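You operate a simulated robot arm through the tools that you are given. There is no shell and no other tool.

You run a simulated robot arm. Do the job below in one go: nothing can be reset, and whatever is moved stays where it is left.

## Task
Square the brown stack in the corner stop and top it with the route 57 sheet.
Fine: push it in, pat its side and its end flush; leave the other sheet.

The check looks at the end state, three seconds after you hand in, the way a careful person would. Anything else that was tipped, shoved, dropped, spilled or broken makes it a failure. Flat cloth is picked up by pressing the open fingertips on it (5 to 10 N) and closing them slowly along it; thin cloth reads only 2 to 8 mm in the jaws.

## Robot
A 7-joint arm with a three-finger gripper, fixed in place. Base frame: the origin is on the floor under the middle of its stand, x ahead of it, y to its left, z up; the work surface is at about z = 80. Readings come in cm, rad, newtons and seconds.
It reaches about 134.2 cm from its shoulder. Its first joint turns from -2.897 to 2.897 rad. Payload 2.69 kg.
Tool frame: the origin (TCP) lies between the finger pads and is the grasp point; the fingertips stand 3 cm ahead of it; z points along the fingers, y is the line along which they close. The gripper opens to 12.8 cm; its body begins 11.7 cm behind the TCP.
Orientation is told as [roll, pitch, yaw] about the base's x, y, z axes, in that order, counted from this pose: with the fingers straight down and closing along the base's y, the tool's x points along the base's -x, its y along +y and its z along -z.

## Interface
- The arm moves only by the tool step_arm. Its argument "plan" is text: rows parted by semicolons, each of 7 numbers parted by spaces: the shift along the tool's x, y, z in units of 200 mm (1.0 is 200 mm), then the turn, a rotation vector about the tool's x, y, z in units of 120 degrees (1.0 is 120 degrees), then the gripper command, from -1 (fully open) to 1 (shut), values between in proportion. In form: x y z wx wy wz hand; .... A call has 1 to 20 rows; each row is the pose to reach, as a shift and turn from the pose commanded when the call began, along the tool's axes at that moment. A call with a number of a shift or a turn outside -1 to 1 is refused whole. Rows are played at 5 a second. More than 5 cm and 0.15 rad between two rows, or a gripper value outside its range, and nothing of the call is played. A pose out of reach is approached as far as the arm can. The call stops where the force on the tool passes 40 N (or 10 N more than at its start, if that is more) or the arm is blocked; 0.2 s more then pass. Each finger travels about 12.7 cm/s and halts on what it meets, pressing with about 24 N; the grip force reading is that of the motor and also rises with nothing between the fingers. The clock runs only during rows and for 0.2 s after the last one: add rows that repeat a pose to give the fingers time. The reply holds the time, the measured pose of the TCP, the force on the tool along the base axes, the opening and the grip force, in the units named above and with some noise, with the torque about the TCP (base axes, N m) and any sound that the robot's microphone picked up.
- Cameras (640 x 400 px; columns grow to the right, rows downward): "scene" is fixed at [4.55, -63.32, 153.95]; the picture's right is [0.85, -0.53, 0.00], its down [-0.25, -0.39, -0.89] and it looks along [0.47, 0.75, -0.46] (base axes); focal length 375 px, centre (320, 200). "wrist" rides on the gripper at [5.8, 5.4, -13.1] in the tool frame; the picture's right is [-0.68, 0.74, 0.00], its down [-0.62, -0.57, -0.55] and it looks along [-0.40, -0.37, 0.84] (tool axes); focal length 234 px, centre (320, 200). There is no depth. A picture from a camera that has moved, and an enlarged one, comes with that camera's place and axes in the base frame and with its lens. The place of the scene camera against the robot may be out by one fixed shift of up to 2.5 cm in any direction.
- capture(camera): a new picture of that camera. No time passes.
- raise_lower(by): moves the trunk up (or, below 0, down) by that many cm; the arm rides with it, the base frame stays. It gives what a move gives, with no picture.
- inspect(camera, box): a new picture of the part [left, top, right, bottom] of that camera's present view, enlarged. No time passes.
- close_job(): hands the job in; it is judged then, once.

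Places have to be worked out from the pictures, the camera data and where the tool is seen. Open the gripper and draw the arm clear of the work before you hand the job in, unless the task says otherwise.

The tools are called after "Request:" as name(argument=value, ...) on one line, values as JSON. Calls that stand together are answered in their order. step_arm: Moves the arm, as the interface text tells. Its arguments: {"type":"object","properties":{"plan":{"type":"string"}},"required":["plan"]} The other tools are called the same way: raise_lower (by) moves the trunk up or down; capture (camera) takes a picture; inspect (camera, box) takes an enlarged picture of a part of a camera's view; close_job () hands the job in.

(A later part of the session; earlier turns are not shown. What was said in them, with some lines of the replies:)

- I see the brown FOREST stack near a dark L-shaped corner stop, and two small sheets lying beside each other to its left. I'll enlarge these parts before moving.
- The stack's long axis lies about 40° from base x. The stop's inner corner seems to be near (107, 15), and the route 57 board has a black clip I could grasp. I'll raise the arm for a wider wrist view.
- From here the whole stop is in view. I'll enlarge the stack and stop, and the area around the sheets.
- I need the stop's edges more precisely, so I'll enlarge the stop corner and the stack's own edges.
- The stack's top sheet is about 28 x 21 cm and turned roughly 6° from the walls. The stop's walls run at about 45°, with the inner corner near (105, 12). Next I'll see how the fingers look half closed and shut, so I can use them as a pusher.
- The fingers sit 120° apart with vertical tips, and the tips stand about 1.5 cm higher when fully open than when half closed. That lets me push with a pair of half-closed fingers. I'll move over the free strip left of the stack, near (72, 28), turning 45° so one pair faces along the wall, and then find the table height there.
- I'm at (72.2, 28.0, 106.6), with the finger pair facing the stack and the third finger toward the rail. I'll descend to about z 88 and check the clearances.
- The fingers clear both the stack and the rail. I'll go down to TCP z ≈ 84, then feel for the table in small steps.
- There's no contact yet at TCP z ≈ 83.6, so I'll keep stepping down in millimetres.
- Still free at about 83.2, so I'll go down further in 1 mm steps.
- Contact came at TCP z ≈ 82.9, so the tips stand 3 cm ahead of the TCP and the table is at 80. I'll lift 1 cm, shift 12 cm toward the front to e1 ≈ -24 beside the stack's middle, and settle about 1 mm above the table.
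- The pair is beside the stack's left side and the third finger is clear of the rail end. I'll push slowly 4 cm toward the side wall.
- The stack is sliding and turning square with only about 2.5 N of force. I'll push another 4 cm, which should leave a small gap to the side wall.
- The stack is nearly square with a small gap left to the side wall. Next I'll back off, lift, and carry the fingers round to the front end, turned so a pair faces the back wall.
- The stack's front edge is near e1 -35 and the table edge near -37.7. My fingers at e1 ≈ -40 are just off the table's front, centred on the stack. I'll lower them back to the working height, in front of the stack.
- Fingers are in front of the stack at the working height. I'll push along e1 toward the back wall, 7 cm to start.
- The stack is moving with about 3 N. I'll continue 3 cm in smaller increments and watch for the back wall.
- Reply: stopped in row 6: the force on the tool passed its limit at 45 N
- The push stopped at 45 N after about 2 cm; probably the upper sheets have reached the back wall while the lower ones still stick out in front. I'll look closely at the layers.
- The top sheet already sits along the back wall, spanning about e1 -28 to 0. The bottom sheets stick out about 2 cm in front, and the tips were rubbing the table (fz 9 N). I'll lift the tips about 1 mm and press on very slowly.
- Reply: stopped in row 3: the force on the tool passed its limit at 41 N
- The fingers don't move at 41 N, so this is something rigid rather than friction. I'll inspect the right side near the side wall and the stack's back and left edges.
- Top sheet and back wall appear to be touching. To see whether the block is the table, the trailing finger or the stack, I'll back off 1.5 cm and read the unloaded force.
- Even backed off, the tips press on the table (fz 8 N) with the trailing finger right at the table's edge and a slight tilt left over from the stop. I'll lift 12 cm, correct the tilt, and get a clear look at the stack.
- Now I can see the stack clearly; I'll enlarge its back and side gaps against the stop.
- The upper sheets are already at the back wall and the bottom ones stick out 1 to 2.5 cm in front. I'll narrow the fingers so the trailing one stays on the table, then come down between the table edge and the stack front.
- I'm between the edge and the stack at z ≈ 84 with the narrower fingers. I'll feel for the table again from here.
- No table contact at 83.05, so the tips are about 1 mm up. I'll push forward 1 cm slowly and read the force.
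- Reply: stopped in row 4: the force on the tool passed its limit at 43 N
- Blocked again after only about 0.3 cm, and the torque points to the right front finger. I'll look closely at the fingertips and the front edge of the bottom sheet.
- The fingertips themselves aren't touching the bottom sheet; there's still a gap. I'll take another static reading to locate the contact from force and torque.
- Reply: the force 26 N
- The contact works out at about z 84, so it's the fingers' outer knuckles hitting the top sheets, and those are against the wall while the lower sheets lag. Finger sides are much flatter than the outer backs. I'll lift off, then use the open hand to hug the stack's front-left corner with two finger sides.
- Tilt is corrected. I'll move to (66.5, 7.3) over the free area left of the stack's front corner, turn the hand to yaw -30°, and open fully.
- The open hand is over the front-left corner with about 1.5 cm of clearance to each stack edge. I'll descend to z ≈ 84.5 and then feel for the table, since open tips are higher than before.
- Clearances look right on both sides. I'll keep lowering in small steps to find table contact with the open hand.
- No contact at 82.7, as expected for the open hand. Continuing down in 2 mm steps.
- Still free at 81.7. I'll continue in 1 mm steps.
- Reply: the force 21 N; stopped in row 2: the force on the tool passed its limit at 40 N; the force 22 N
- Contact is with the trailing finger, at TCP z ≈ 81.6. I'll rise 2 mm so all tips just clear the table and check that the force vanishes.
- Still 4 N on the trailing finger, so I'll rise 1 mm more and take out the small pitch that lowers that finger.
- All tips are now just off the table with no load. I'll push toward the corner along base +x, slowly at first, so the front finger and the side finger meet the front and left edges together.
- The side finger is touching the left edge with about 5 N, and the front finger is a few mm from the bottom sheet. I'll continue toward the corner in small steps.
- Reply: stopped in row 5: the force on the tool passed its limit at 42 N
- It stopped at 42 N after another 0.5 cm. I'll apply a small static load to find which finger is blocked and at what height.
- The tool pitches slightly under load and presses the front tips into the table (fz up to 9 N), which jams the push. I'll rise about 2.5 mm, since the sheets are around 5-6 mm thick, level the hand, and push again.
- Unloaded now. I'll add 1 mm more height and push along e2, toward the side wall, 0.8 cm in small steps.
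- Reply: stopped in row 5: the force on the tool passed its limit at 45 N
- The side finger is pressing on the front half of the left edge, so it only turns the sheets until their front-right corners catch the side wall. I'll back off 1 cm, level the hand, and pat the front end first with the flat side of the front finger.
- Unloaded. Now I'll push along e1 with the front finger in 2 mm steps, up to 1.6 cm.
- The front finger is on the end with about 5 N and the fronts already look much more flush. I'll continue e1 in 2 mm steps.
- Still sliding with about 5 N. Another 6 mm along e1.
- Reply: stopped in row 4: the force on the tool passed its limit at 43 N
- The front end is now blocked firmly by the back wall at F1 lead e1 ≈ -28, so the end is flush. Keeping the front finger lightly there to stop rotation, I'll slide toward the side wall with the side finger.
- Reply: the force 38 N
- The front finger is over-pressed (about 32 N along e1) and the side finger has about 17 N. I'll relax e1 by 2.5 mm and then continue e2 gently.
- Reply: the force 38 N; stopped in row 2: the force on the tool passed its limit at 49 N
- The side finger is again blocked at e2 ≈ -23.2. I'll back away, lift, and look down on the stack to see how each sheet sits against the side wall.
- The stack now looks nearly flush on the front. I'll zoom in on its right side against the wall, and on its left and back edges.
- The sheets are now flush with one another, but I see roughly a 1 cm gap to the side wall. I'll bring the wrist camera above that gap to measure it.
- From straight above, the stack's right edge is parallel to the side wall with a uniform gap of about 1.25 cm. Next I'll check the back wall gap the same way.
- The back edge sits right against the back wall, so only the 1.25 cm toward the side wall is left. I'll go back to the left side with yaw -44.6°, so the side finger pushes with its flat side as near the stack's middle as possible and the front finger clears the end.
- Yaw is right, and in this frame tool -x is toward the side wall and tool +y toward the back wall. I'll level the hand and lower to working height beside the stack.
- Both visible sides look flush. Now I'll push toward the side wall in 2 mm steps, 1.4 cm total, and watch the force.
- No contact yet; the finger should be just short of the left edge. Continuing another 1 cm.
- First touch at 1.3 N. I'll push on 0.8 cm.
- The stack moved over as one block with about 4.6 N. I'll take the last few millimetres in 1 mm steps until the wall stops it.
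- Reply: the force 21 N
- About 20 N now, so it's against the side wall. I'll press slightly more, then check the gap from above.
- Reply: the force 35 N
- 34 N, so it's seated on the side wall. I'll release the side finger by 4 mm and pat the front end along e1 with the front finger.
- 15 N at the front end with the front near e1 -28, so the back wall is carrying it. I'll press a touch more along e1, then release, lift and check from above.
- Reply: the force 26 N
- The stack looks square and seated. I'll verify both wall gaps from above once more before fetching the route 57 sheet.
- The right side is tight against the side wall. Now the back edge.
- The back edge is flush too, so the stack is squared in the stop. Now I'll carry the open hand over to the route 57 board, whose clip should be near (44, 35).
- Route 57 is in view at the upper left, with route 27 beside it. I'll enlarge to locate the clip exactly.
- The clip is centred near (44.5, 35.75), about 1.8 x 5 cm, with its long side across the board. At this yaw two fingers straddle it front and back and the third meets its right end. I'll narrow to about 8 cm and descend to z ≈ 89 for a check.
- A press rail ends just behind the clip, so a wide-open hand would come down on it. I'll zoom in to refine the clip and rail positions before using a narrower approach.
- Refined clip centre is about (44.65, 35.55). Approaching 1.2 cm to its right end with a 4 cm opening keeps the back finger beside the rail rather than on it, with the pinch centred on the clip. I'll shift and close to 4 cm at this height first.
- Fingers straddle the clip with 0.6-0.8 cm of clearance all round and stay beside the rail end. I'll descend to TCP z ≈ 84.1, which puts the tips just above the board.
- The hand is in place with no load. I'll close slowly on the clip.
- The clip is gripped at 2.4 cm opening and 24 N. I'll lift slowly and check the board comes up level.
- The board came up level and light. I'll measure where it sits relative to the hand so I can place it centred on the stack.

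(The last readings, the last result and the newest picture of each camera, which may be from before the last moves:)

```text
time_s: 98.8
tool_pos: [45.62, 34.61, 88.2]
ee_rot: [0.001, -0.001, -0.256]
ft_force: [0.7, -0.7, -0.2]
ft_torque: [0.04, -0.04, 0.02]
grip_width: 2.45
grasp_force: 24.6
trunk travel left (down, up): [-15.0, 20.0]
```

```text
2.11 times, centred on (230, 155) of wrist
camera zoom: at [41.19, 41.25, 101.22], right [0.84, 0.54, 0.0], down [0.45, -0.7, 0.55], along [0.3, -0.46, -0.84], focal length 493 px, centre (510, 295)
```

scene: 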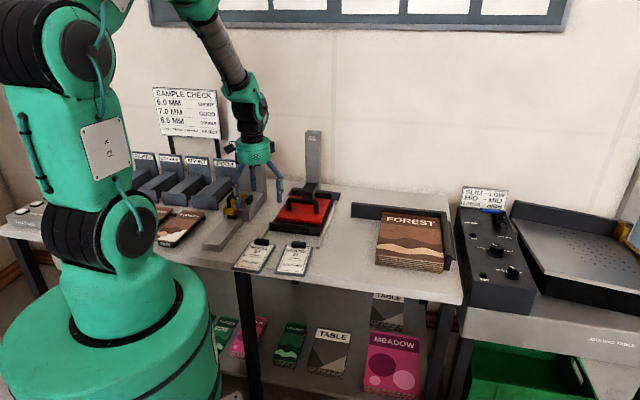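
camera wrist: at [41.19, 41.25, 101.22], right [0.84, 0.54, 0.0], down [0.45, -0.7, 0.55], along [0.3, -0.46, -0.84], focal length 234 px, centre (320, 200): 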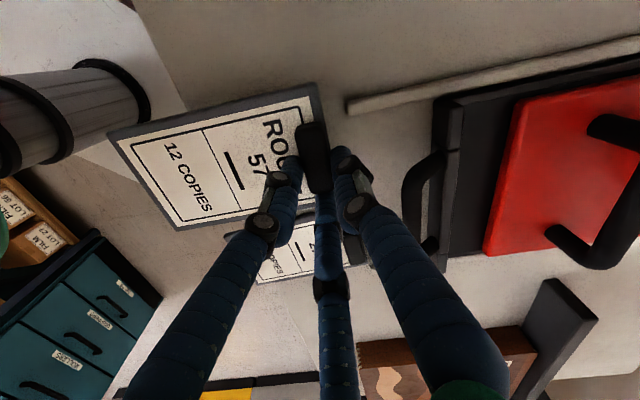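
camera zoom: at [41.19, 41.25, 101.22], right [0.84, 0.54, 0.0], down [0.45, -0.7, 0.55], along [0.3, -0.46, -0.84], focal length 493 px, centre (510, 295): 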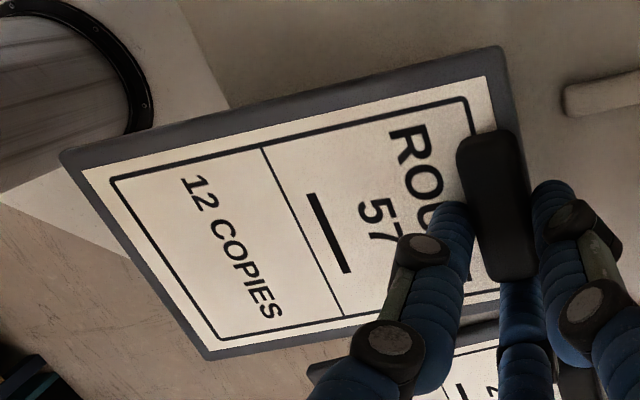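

The board is level, with its centre 5.8 cm in -x and 3.65 cm in -y from the TCP. For a centred placement the TCP should end at about (93.6, 13.3). I'll lift to 103 first.

Request:
step_arm(plan="0 0 -0.15 0 0 0 1; 0 0 -0.3 0 0 0 1; 0 0 -0.45 0 0 0 1; 0 0 -0.6 0 0 0 1; 0 0 -0.74 0 0 0 1; 0 0 -0.74 0 0 0 1")

Request:
step_arm(plan="-0.144 -0.024 0 0 0 0 1; -0.288 -0.047 0 0 0 0 1; -0.432 -0.071 0 0 0 0 1; -0.576 -0.095 0 0 0 0 1; -0.72 -0.118 0 0 0 0 1; -0.863 -0.142 0 0 0 0 1; -0.863 -0.142 0 0 0 0 1")

Request:
capture(camera="scene")

```text
time_s: 100.2
tool_pos: [45.29, 34.64, 103.01]
ee_rot: [0.002, -0.002, -0.254]
ft_force: [-0.3, -1.1, -1.3]
ft_torque: [0.02, -0.08, 0.02]
grip_width: 2.42
grasp_force: 23.8
trunk travel left (down, up): [-15.0, 20.0]
```

```text
time_s: 101.8
tool_pos: [61.47, 27.56, 102.83]
ee_rot: [0.002, -0.001, -0.255]
ft_force: [0.3, -0.5, -1.4]
ft_torque: [0.02, 0.02, 0.04]
grip_width: 2.41
grasp_force: 24.6
trunk travel left (down, up): [-15.0, 20.0]
```

```text
taken
```

scene: 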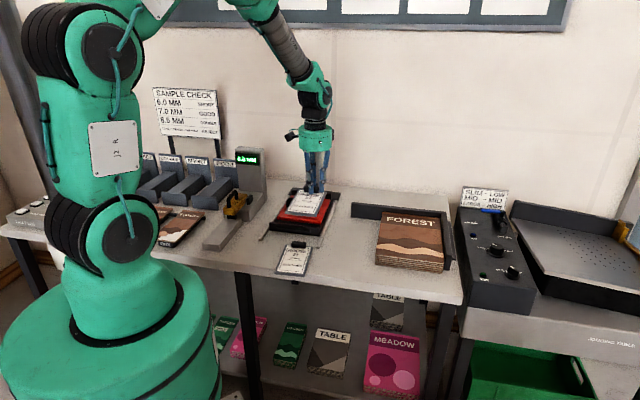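

The board is secure at about 100 cm height, clear of everything. I'll continue the two remaining stretches toward the stack, with a tiny yaw trim in the last.

Request:
step_arm(plan="-0.144 -0.024 0 0 0 0 1; -0.288 -0.047 0 0 0 0 1; -0.432 -0.071 0 0 0 0 1; -0.576 -0.095 0 0 0 0 1; -0.72 -0.118 0 0 0 0 1; -0.863 -0.142 0 0 0 0 1; -0.863 -0.142 0 0 0 0 1")

Request:
step_arm(plan="-0.144 -0.024 0 0 0 -0.001 1; -0.288 -0.047 0 0 0 -0.002 1; -0.432 -0.071 0 0 0 -0.003 1; -0.576 -0.095 0 0 0 -0.004 1; -0.72 -0.118 0 0 0 -0.005 1; -0.863 -0.142 0 0 0 -0.006 1; -0.863 -0.142 0 0 0 -0.006 1")

Request:
capture(camera="wrist")

Request:
inspect(camera="scene", box=[350, 150, 480, 290])

```text
time_s: 103.4
tool_pos: [77.41, 20.39, 103.06]
ee_rot: [0.002, -0.001, -0.255]
ft_force: [0.2, -1.2, -0.8]
ft_torque: [0.08, -0.02, 0.02]
grip_width: 2.41
grasp_force: 24.2
trunk travel left (down, up): [-15.0, 20.0]
```

```text
time_s: 105.0
tool_pos: [93.51, 13.24, 103.03]
ee_rot: [0.001, -0.001, -0.243]
ft_force: [0.1, -0.2, -0.9]
ft_torque: [0.06, 0.01, -0.02]
grip_width: 2.41
grasp_force: 23.9
trunk travel left (down, up): [-15.0, 20.0]
```

```text
taken
camera wrist: at [89.09, 19.84, 116.13], right [0.83, 0.55, 0.0], down [0.46, -0.7, 0.55], along [0.3, -0.46, -0.84], focal length 234 px, centre (320, 200)
```

wrist: 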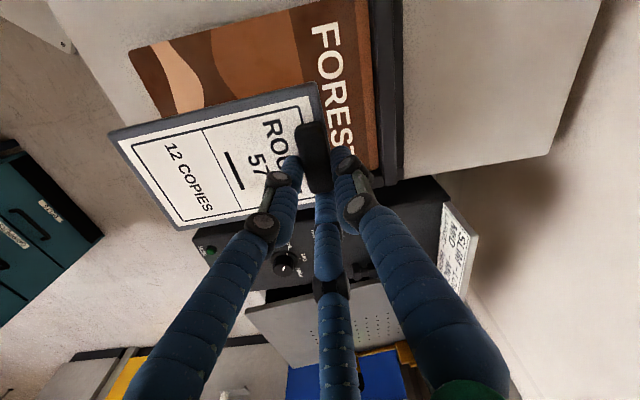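

```text
2.86 times, centred on (415, 220) of scene
camera zoom: at [4.55, -63.32, 153.95], right [0.85, -0.53, 0.0], down [-0.25, -0.39, -0.89], along [0.47, 0.75, -0.46], focal length 1072 px, centre (49, 143)
```

zoom: 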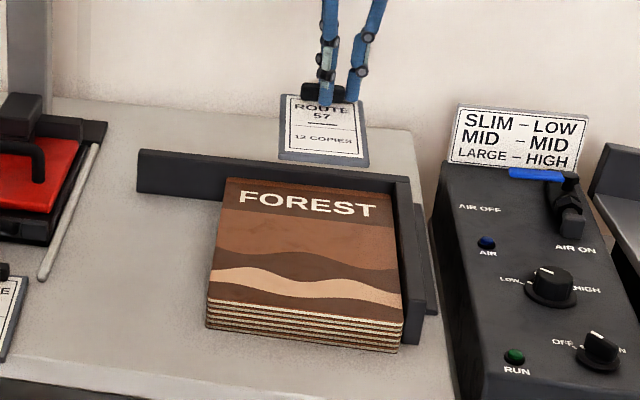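

The board is above the stack's middle. I'll lower to TCP z ≈ 90, leaving the board about 1.5-2 cm above the stack, and check alignment.

Request:
step_arm(plan="0 0 0.12 0 0 0 1; 0 0 0.24 0 0 0 1; 0 0 0.36 0 0 0 1; 0 0 0.48 0 0 0 1; 0 0 0.58 0 0 0 1; 0 0 0.65 0 0 0 1; 0 0 0.65 0 0 0 1")

Request:
capture(camera="wrist")

Request:
inspect(camera="scene", box=[350, 170, 470, 290])

```text
time_s: 106.6
tool_pos: [93.52, 13.47, 89.97]
ee_rot: [0.002, -0.003, -0.242]
ft_force: [0.5, 0.3, -1.1]
ft_torque: [0.04, 0.01, 0.01]
grip_width: 2.41
grasp_force: 24.8
trunk travel left (down, up): [-15.0, 20.0]
```

```text
taken
camera wrist: at [89.14, 19.89, 103.1], right [0.83, 0.55, 0.0], down [0.46, -0.7, 0.55], along [0.31, -0.46, -0.84], focal length 234 px, centre (320, 200)
```

wrist: 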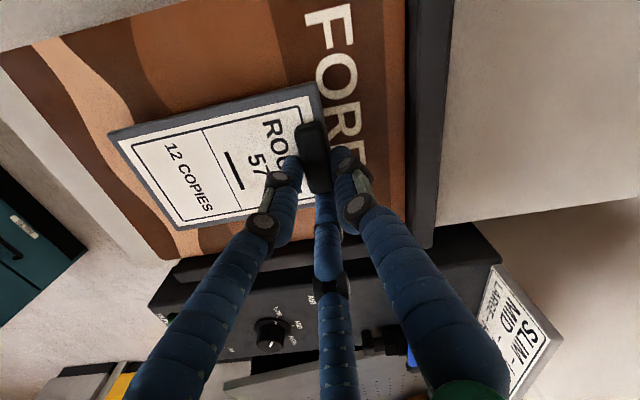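

```text
3.33 times, centred on (410, 230) of scene
camera zoom: at [4.55, -63.32, 153.95], right [0.85, -0.53, 0.0], down [-0.25, -0.39, -0.89], along [0.47, 0.75, -0.46], focal length 1250 px, centre (20, 100)
```

zoom: 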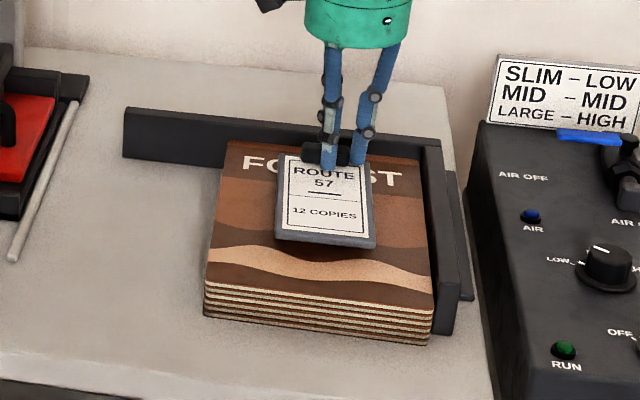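

Alignment looks good and the board is well inside the stack's outline. I'll lower gently until it touches.

Request:
step_arm(plan="0 0 0.015 0 0 0 1; 0 0 0.03 0 0 0 1; 0 0 0.045 0 0 0 1; 0 0 0.055 0 0 0 1; 0 0 0.055 0 0 0 1")

Request:
step_arm(plan="0 0 0.005 0 0 0 1; 0 0 0.01 0 0 0 1; 0 0 0.01 0 0 0 1")

```text
time_s: 107.8
tool_pos: [93.52, 13.37, 88.76]
ee_rot: [0.002, -0.001, -0.243]
ft_force: [-1.2, -0.1, -1.1]
ft_torque: [-0.01, -0.02, 0.03]
grip_width: 2.41
grasp_force: 23.2
trunk travel left (down, up): [-15.0, 20.0]
```

```text
time_s: 108.6
tool_pos: [93.54, 13.34, 88.6]
ee_rot: [0.002, -0.002, -0.242]
ft_force: [-0.9, 0.3, -0.4]
ft_torque: [0.04, -0.02, 0.0]
grip_width: 2.38
grasp_force: 24.2
trunk travel left (down, up): [-15.0, 20.0]
```

No contact yet at 88.6. I'll continue in 1 mm steps.

Request:
step_arm(plan="0 0 0.005 0 0 0 1; 0 0 0.01 0 0 0 1; 0 0 0.01 0 0 0 1")

Request:
step_arm(plan="0 0 0.005 0 0 0 1; 0 0 0.005 0 0 0 1")

Request:
inspect(camera="scene", box=[380, 205, 450, 265])

```text
time_s: 109.4
tool_pos: [93.38, 13.33, 88.48]
ee_rot: [0.002, -0.003, -0.243]
ft_force: [-0.3, -0.2, -0.7]
ft_torque: [0.01, -0.01, 0.0]
grip_width: 2.42
grasp_force: 23.8
trunk travel left (down, up): [-15.0, 20.0]
```

```text
time_s: 110.0
tool_pos: [93.57, 13.33, 88.33]
ee_rot: [0.001, -0.002, -0.241]
ft_force: [-0.1, -1.0, -0.2]
ft_torque: [-0.07, -0.04, 0.02]
grip_width: 2.4
grasp_force: 24.4
trunk travel left (down, up): [-15.0, 20.0]
```

```text
6.67 times, centred on (415, 235) of scene
camera zoom: at [4.55, -63.32, 153.95], right [0.85, -0.53, 0.0], down [-0.25, -0.39, -0.89], along [0.47, 0.75, -0.46], focal length 2501 px, centre (-313, -33)
```

zoom: 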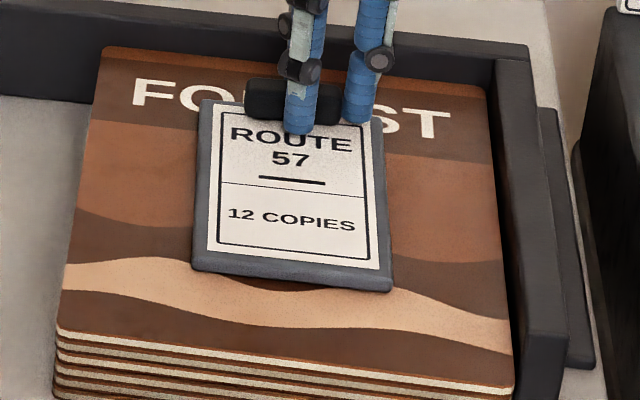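

Almost down: a thin shadow still shows under the board. Continuing in 1 mm steps and watching fz.

Request:
step_arm(plan="0 0 0.005 0 0 0 1; 0 0 0.01 0 0 0 1; 0 0 0.01 0 0 0 1")

Request:
step_arm(plan="0 0 0.005 0 0 0 1; 0 0 0.005 0 0 0 1")

Request:
step_arm(plan="0 0 0.005 0 0 0 1; 0 0 0.005 0 0 0 1")

```text
time_s: 110.8
tool_pos: [93.49, 13.39, 88.33]
ee_rot: [0.002, -0.003, -0.242]
ft_force: [-0.7, 0.6, 9.7]
ft_torque: [0.12, 0.2, -0.03]
grip_width: 2.41
grasp_force: 23.9
trunk travel left (down, up): [-15.0, 20.0]
```

```text
time_s: 111.4
tool_pos: [93.45, 13.39, 88.41]
ee_rot: [0.002, -0.004, -0.243]
ft_force: [-0.2, 0.6, 19.8]
ft_torque: [0.21, 0.31, 0.02]
grip_width: 2.4
grasp_force: 24.3
trunk travel left (down, up): [-15.0, 20.0]
```

```text
time_s: 112.0
tool_pos: [93.56, 13.3, 88.25]
ee_rot: [0.005, -0.006, -0.243]
ft_force: [4.4, 1.6, 24.2]
ft_torque: [0.13, 0.04, -0.02]
grip_width: 2.42
grasp_force: 24.4
trunk travel left (down, up): [-15.0, 20.0]
```

Contact made; I overshot to 24 N. I'll ease up 1.8 mm so the board just rests, then open slightly to release.

Request:
step_arm(plan="0 0 -0.005 0 0 0 1; 0 0 -0.009 0 0 0 1; 0 0 -0.009 0 0 0 1")

Request:
inspect(camera="scene", box=[350, 190, 470, 290])

```text
time_s: 112.8
tool_pos: [93.48, 13.3, 88.13]
ee_rot: [0.002, -0.002, -0.243]
ft_force: [5.6, 1.1, 17.4]
ft_torque: [-0.06, -0.27, -0.05]
grip_width: 2.44
grasp_force: 23.8
trunk travel left (down, up): [-15.0, 20.0]
```

```text
4.00 times, centred on (410, 240) of scene
camera zoom: at [4.55, -63.32, 153.95], right [0.85, -0.53, 0.0], down [-0.25, -0.39, -0.89], along [0.47, 0.75, -0.46], focal length 1500 px, centre (-40, 40)
```

zoom: 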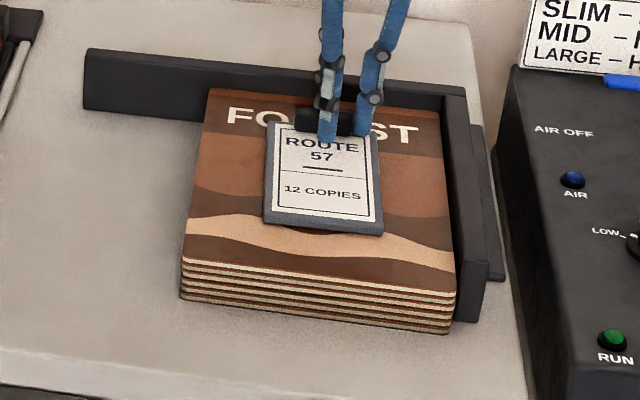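

Still 17 N down, so the fingers slid a little on the clip. I'll ease up 1.5 mm more.

Request:
step_arm(plan="0 0 -0.005 0 0 0 1; 0 0 -0.008 0 0 0 1; 0 0 -0.008 0 0 0 1")

```text
time_s: 113.6
tool_pos: [93.31, 13.22, 88.16]
ee_rot: [0.0, 0.0, -0.244]
ft_force: [0.4, -1.1, 4.7]
ft_torque: [-0.15, -0.18, -0.01]
grip_width: 2.41
grasp_force: 23.7
trunk travel left (down, up): [-15.0, 20.0]
```

Down to about 5 N, so the board rests on the stack. I'll open slowly to about 4 cm.

Request:
step_arm(plan="0 0 0 0 0 0 0.65; 0 0 0 0 0 0 0.6; 0 0 0 0 0 0 0.56; 0 0 0 0 0 0 0.52; 0 0 0 0 0 0 0.47; 0 0 0 0 0 0 0.42; 0 0 0 0 0 0 0.37; 0 0 0 0 0 0 0.37")

Request:
inspect(camera="scene", box=[350, 190, 470, 290])

Request:
capture(camera="wrist")

```text
time_s: 115.4
tool_pos: [93.52, 13.36, 88.24]
ee_rot: [0.001, -0.001, -0.243]
ft_force: [0.1, 0.7, 0.2]
ft_torque: [-0.01, -0.06, 0.0]
grip_width: 4.05
grasp_force: 0.1
trunk travel left (down, up): [-15.0, 20.0]
```

```text
4.00 times, centred on (410, 240) of scene
camera zoom: at [4.55, -63.32, 153.95], right [0.85, -0.53, 0.0], down [-0.25, -0.39, -0.89], along [0.47, 0.75, -0.46], focal length 1500 px, centre (-40, 40)
```

zoom: 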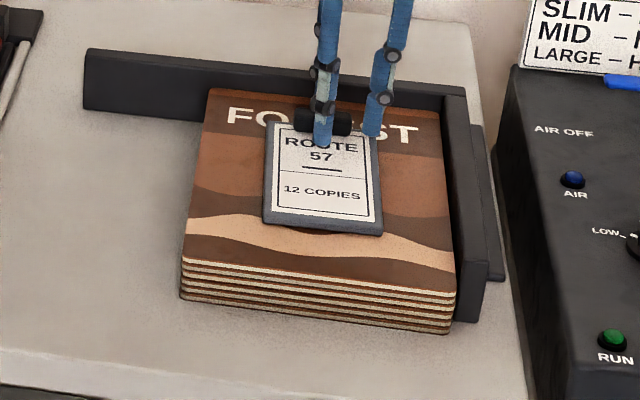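

```text
taken
camera wrist: at [89.05, 19.87, 101.45], right [0.83, 0.55, 0.0], down [0.46, -0.7, 0.55], along [0.3, -0.46, -0.84], focal length 234 px, centre (320, 200)
```

wrist: 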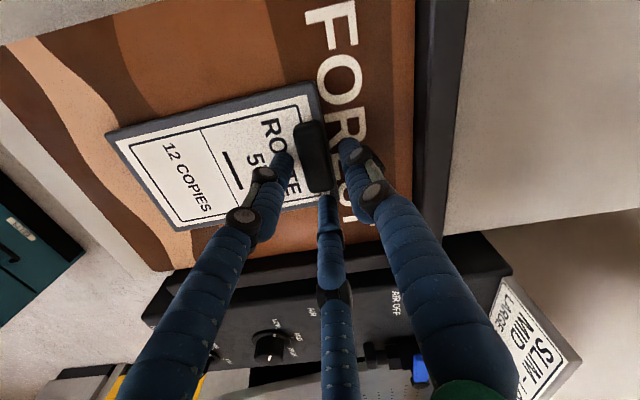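

Released, and the board is lying flat. I'll lift straight up slowly, with the fingers clear of the clip.

Request:
step_arm(plan="0 0 -0.02 0 0 0 0.37; 0 0 -0.06 0 0 0 0.37; 0 0 -0.12 0 0 0 0.37; 0 0 -0.25 0 0 0 0.37; 0 0 -0.4 0 0 0 0.2; 0 0 -0.6 0 0 0 -0.2; 0 0 -0.8 0 0 0 -0.6; 0 0 -1 0 0 0 -1; 0 0 -1 0 0 0 -1")

Request:
capture(camera="wrist")

Request:
inspect(camera="scene", box=[350, 190, 470, 290])

```text
time_s: 117.4
tool_pos: [93.33, 13.35, 108.26]
ee_rot: [0.003, -0.001, -0.245]
ft_force: [-0.2, 0.7, 0.0]
ft_torque: [0.04, -0.01, 0.0]
grip_width: 12.81
grasp_force: 0.0
trunk travel left (down, up): [-15.0, 20.0]
```

```text
taken
camera wrist: at [88.99, 19.81, 121.48], right [0.83, 0.55, 0.0], down [0.46, -0.7, 0.55], along [0.3, -0.46, -0.84], focal length 234 px, centre (320, 200)
```

wrist: 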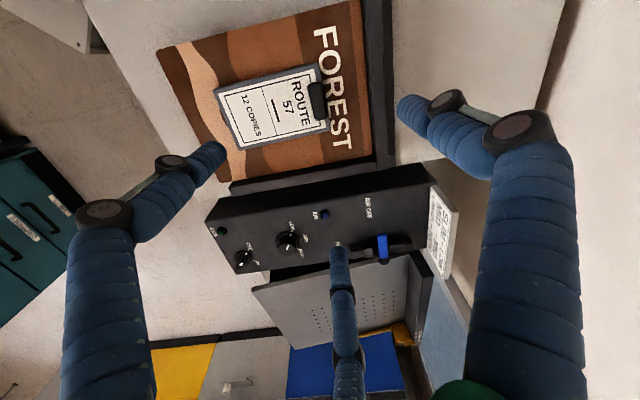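

```text
4.00 times, centred on (410, 240) of scene
camera zoom: at [4.55, -63.32, 153.95], right [0.85, -0.53, 0.0], down [-0.25, -0.39, -0.89], along [0.47, 0.75, -0.46], focal length 1500 px, centre (-40, 40)
```

zoom: 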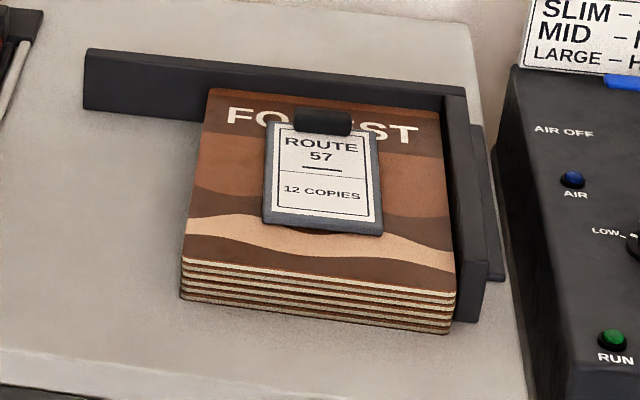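

The route 57 board lies centred on the stack. I'll inspect the stack's edges against the stop and its flushness once more.

Request:
inspect(camera="wrist", box=[150, 0, 410, 200])

Request:
inspect(camera="scene", box=[375, 240, 475, 290])

Request:
inspect(camera="scene", box=[220, 190, 350, 290])

```text
2.00 times, centred on (280, 100) of wrist
camera zoom: at [88.99, 19.81, 121.48], right [0.83, 0.55, 0.0], down [0.46, -0.7, 0.55], along [0.3, -0.46, -0.84], focal length 468 px, centre (400, 400)
```

zoom: 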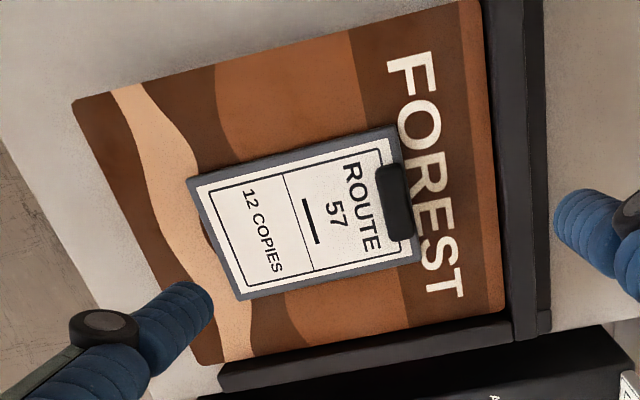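

```text
6.40 times, centred on (425, 265) of scene
camera zoom: at [4.55, -63.32, 153.95], right [0.85, -0.53, 0.0], down [-0.25, -0.39, -0.89], along [0.47, 0.75, -0.46], focal length 2400 px, centre (-352, -216)
```

zoom: 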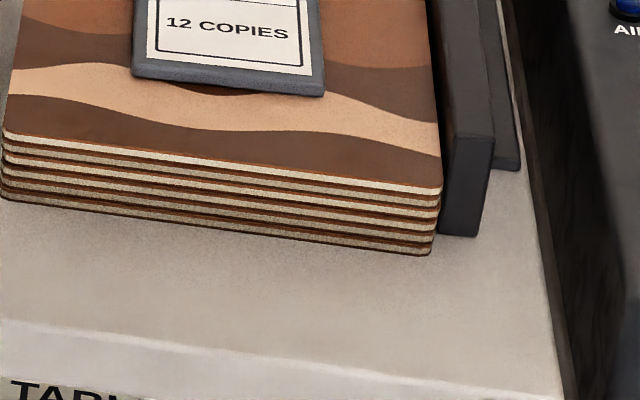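

```text
4.00 times, centred on (285, 240) of scene
camera zoom: at [4.55, -63.32, 153.95], right [0.85, -0.53, 0.0], down [-0.25, -0.39, -0.89], along [0.47, 0.75, -0.46], focal length 1500 px, centre (460, 40)
```

zoom: 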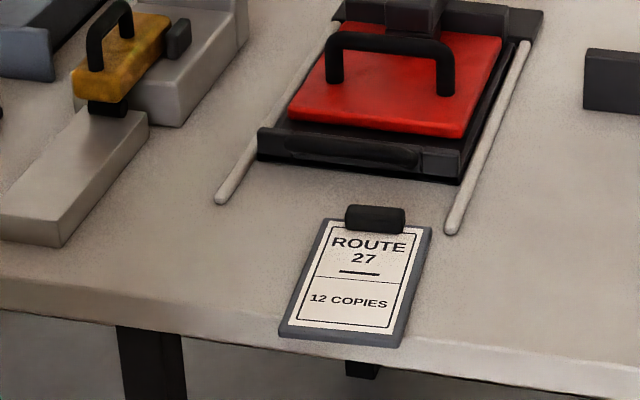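

Everything looks right: the stack is flush in the corner, route 57 is on top, and route 27, the press and the gauge are untouched. I'll draw the open arm up and away.

Request:
step_arm(plan="0.1 0 -0.1 0 0 0 -1; 0.25 0 -0.2 0 0 0 -1; 0.4 0 -0.3 0 0 0 -1; 0.6 0 -0.3 0 0 0 -1; 0.78 0.015 -0.3 0 0 0 -1; 0.78 0.015 -0.3 0 0 0 -1")

Request:
step_arm(plan="0.15 0 -0.1 0 0 0 -1; 0.3 0 -0.2 0 0 0 -1; 0.45 0 -0.3 0 0 0 -1; 0.6 0 -0.3 0 0 0 -1; 0.78 0.015 -0.3 0 0 0 -1; 0.78 0.015 -0.3 0 0 0 -1")

Request:
capture(camera="scene")

Request:
inspect(camera="scene", box=[350, 190, 470, 290])

```text
time_s: 118.8
tool_pos: [78.24, 17.42, 114.33]
ee_rot: [0.002, -0.001, -0.243]
ft_force: [-1.2, 0.4, -0.2]
ft_torque: [-0.01, -0.03, -0.01]
grip_width: 12.82
grasp_force: 0.0
trunk travel left (down, up): [-15.0, 20.0]
```

```text
time_s: 120.2
tool_pos: [63.1, 21.48, 120.37]
ee_rot: [0.003, -0.004, -0.243]
ft_force: [-0.7, -0.1, -0.3]
ft_torque: [0.0, -0.03, 0.02]
grip_width: 12.81
grasp_force: 0.1
trunk travel left (down, up): [-15.0, 20.0]
```

```text
taken
```

scene: 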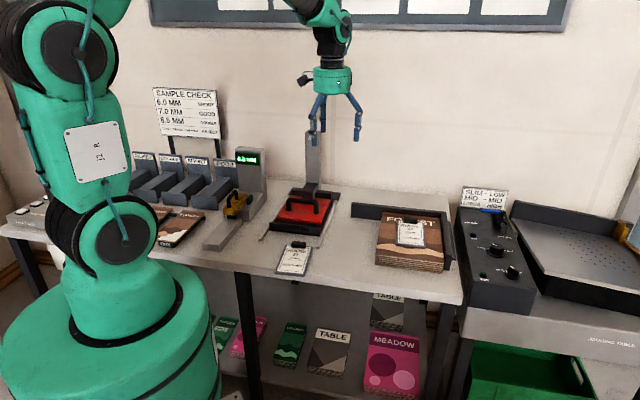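

```text
4.00 times, centred on (410, 240) of scene
camera zoom: at [4.55, -63.32, 153.95], right [0.85, -0.53, 0.0], down [-0.25, -0.39, -0.89], along [0.47, 0.75, -0.46], focal length 1500 px, centre (-40, 40)
```

zoom: 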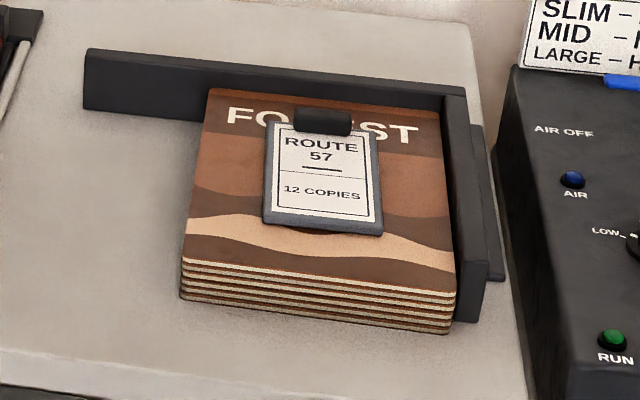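

The arm is clear and open, and the stop hasn't moved in the picture. The stack is flush in the corner with the route 57 sheet centred on it and route 27 left in place, so I'm handing in.

Request:
close_job()

```text
The job is handed in.
```

The brown FOREST stack is squared in the corner stop and the route 57 sheet lies on top of it. The job is handed in; I have no verdict back from the check.

- **Stack:** All six sheets look flush with one another. Seen from above before I placed the sheet, the right side was tight against the side wall and the back edge was up against the back wall.
- **Route 57 sheet:** I picked it up by its clip and set it down roughly centred and in line with the stack. I pressed a little harder than intended when setting it down (about 24 N), but the pictures afterwards showed the stack unchanged.
- **Everything else:** The route 27 sheet was left alone. The press and gauge look untouched, and the stop is in the same place in the picture as at the start.

While squaring the stack, several pushes hit the 40 N limit and stopped. The cause was usually the finger knuckles catching the upper sheets or an off-centre push, so I changed the hand position until the sheets slid in cleanly. The arm ended open and clear of the work.
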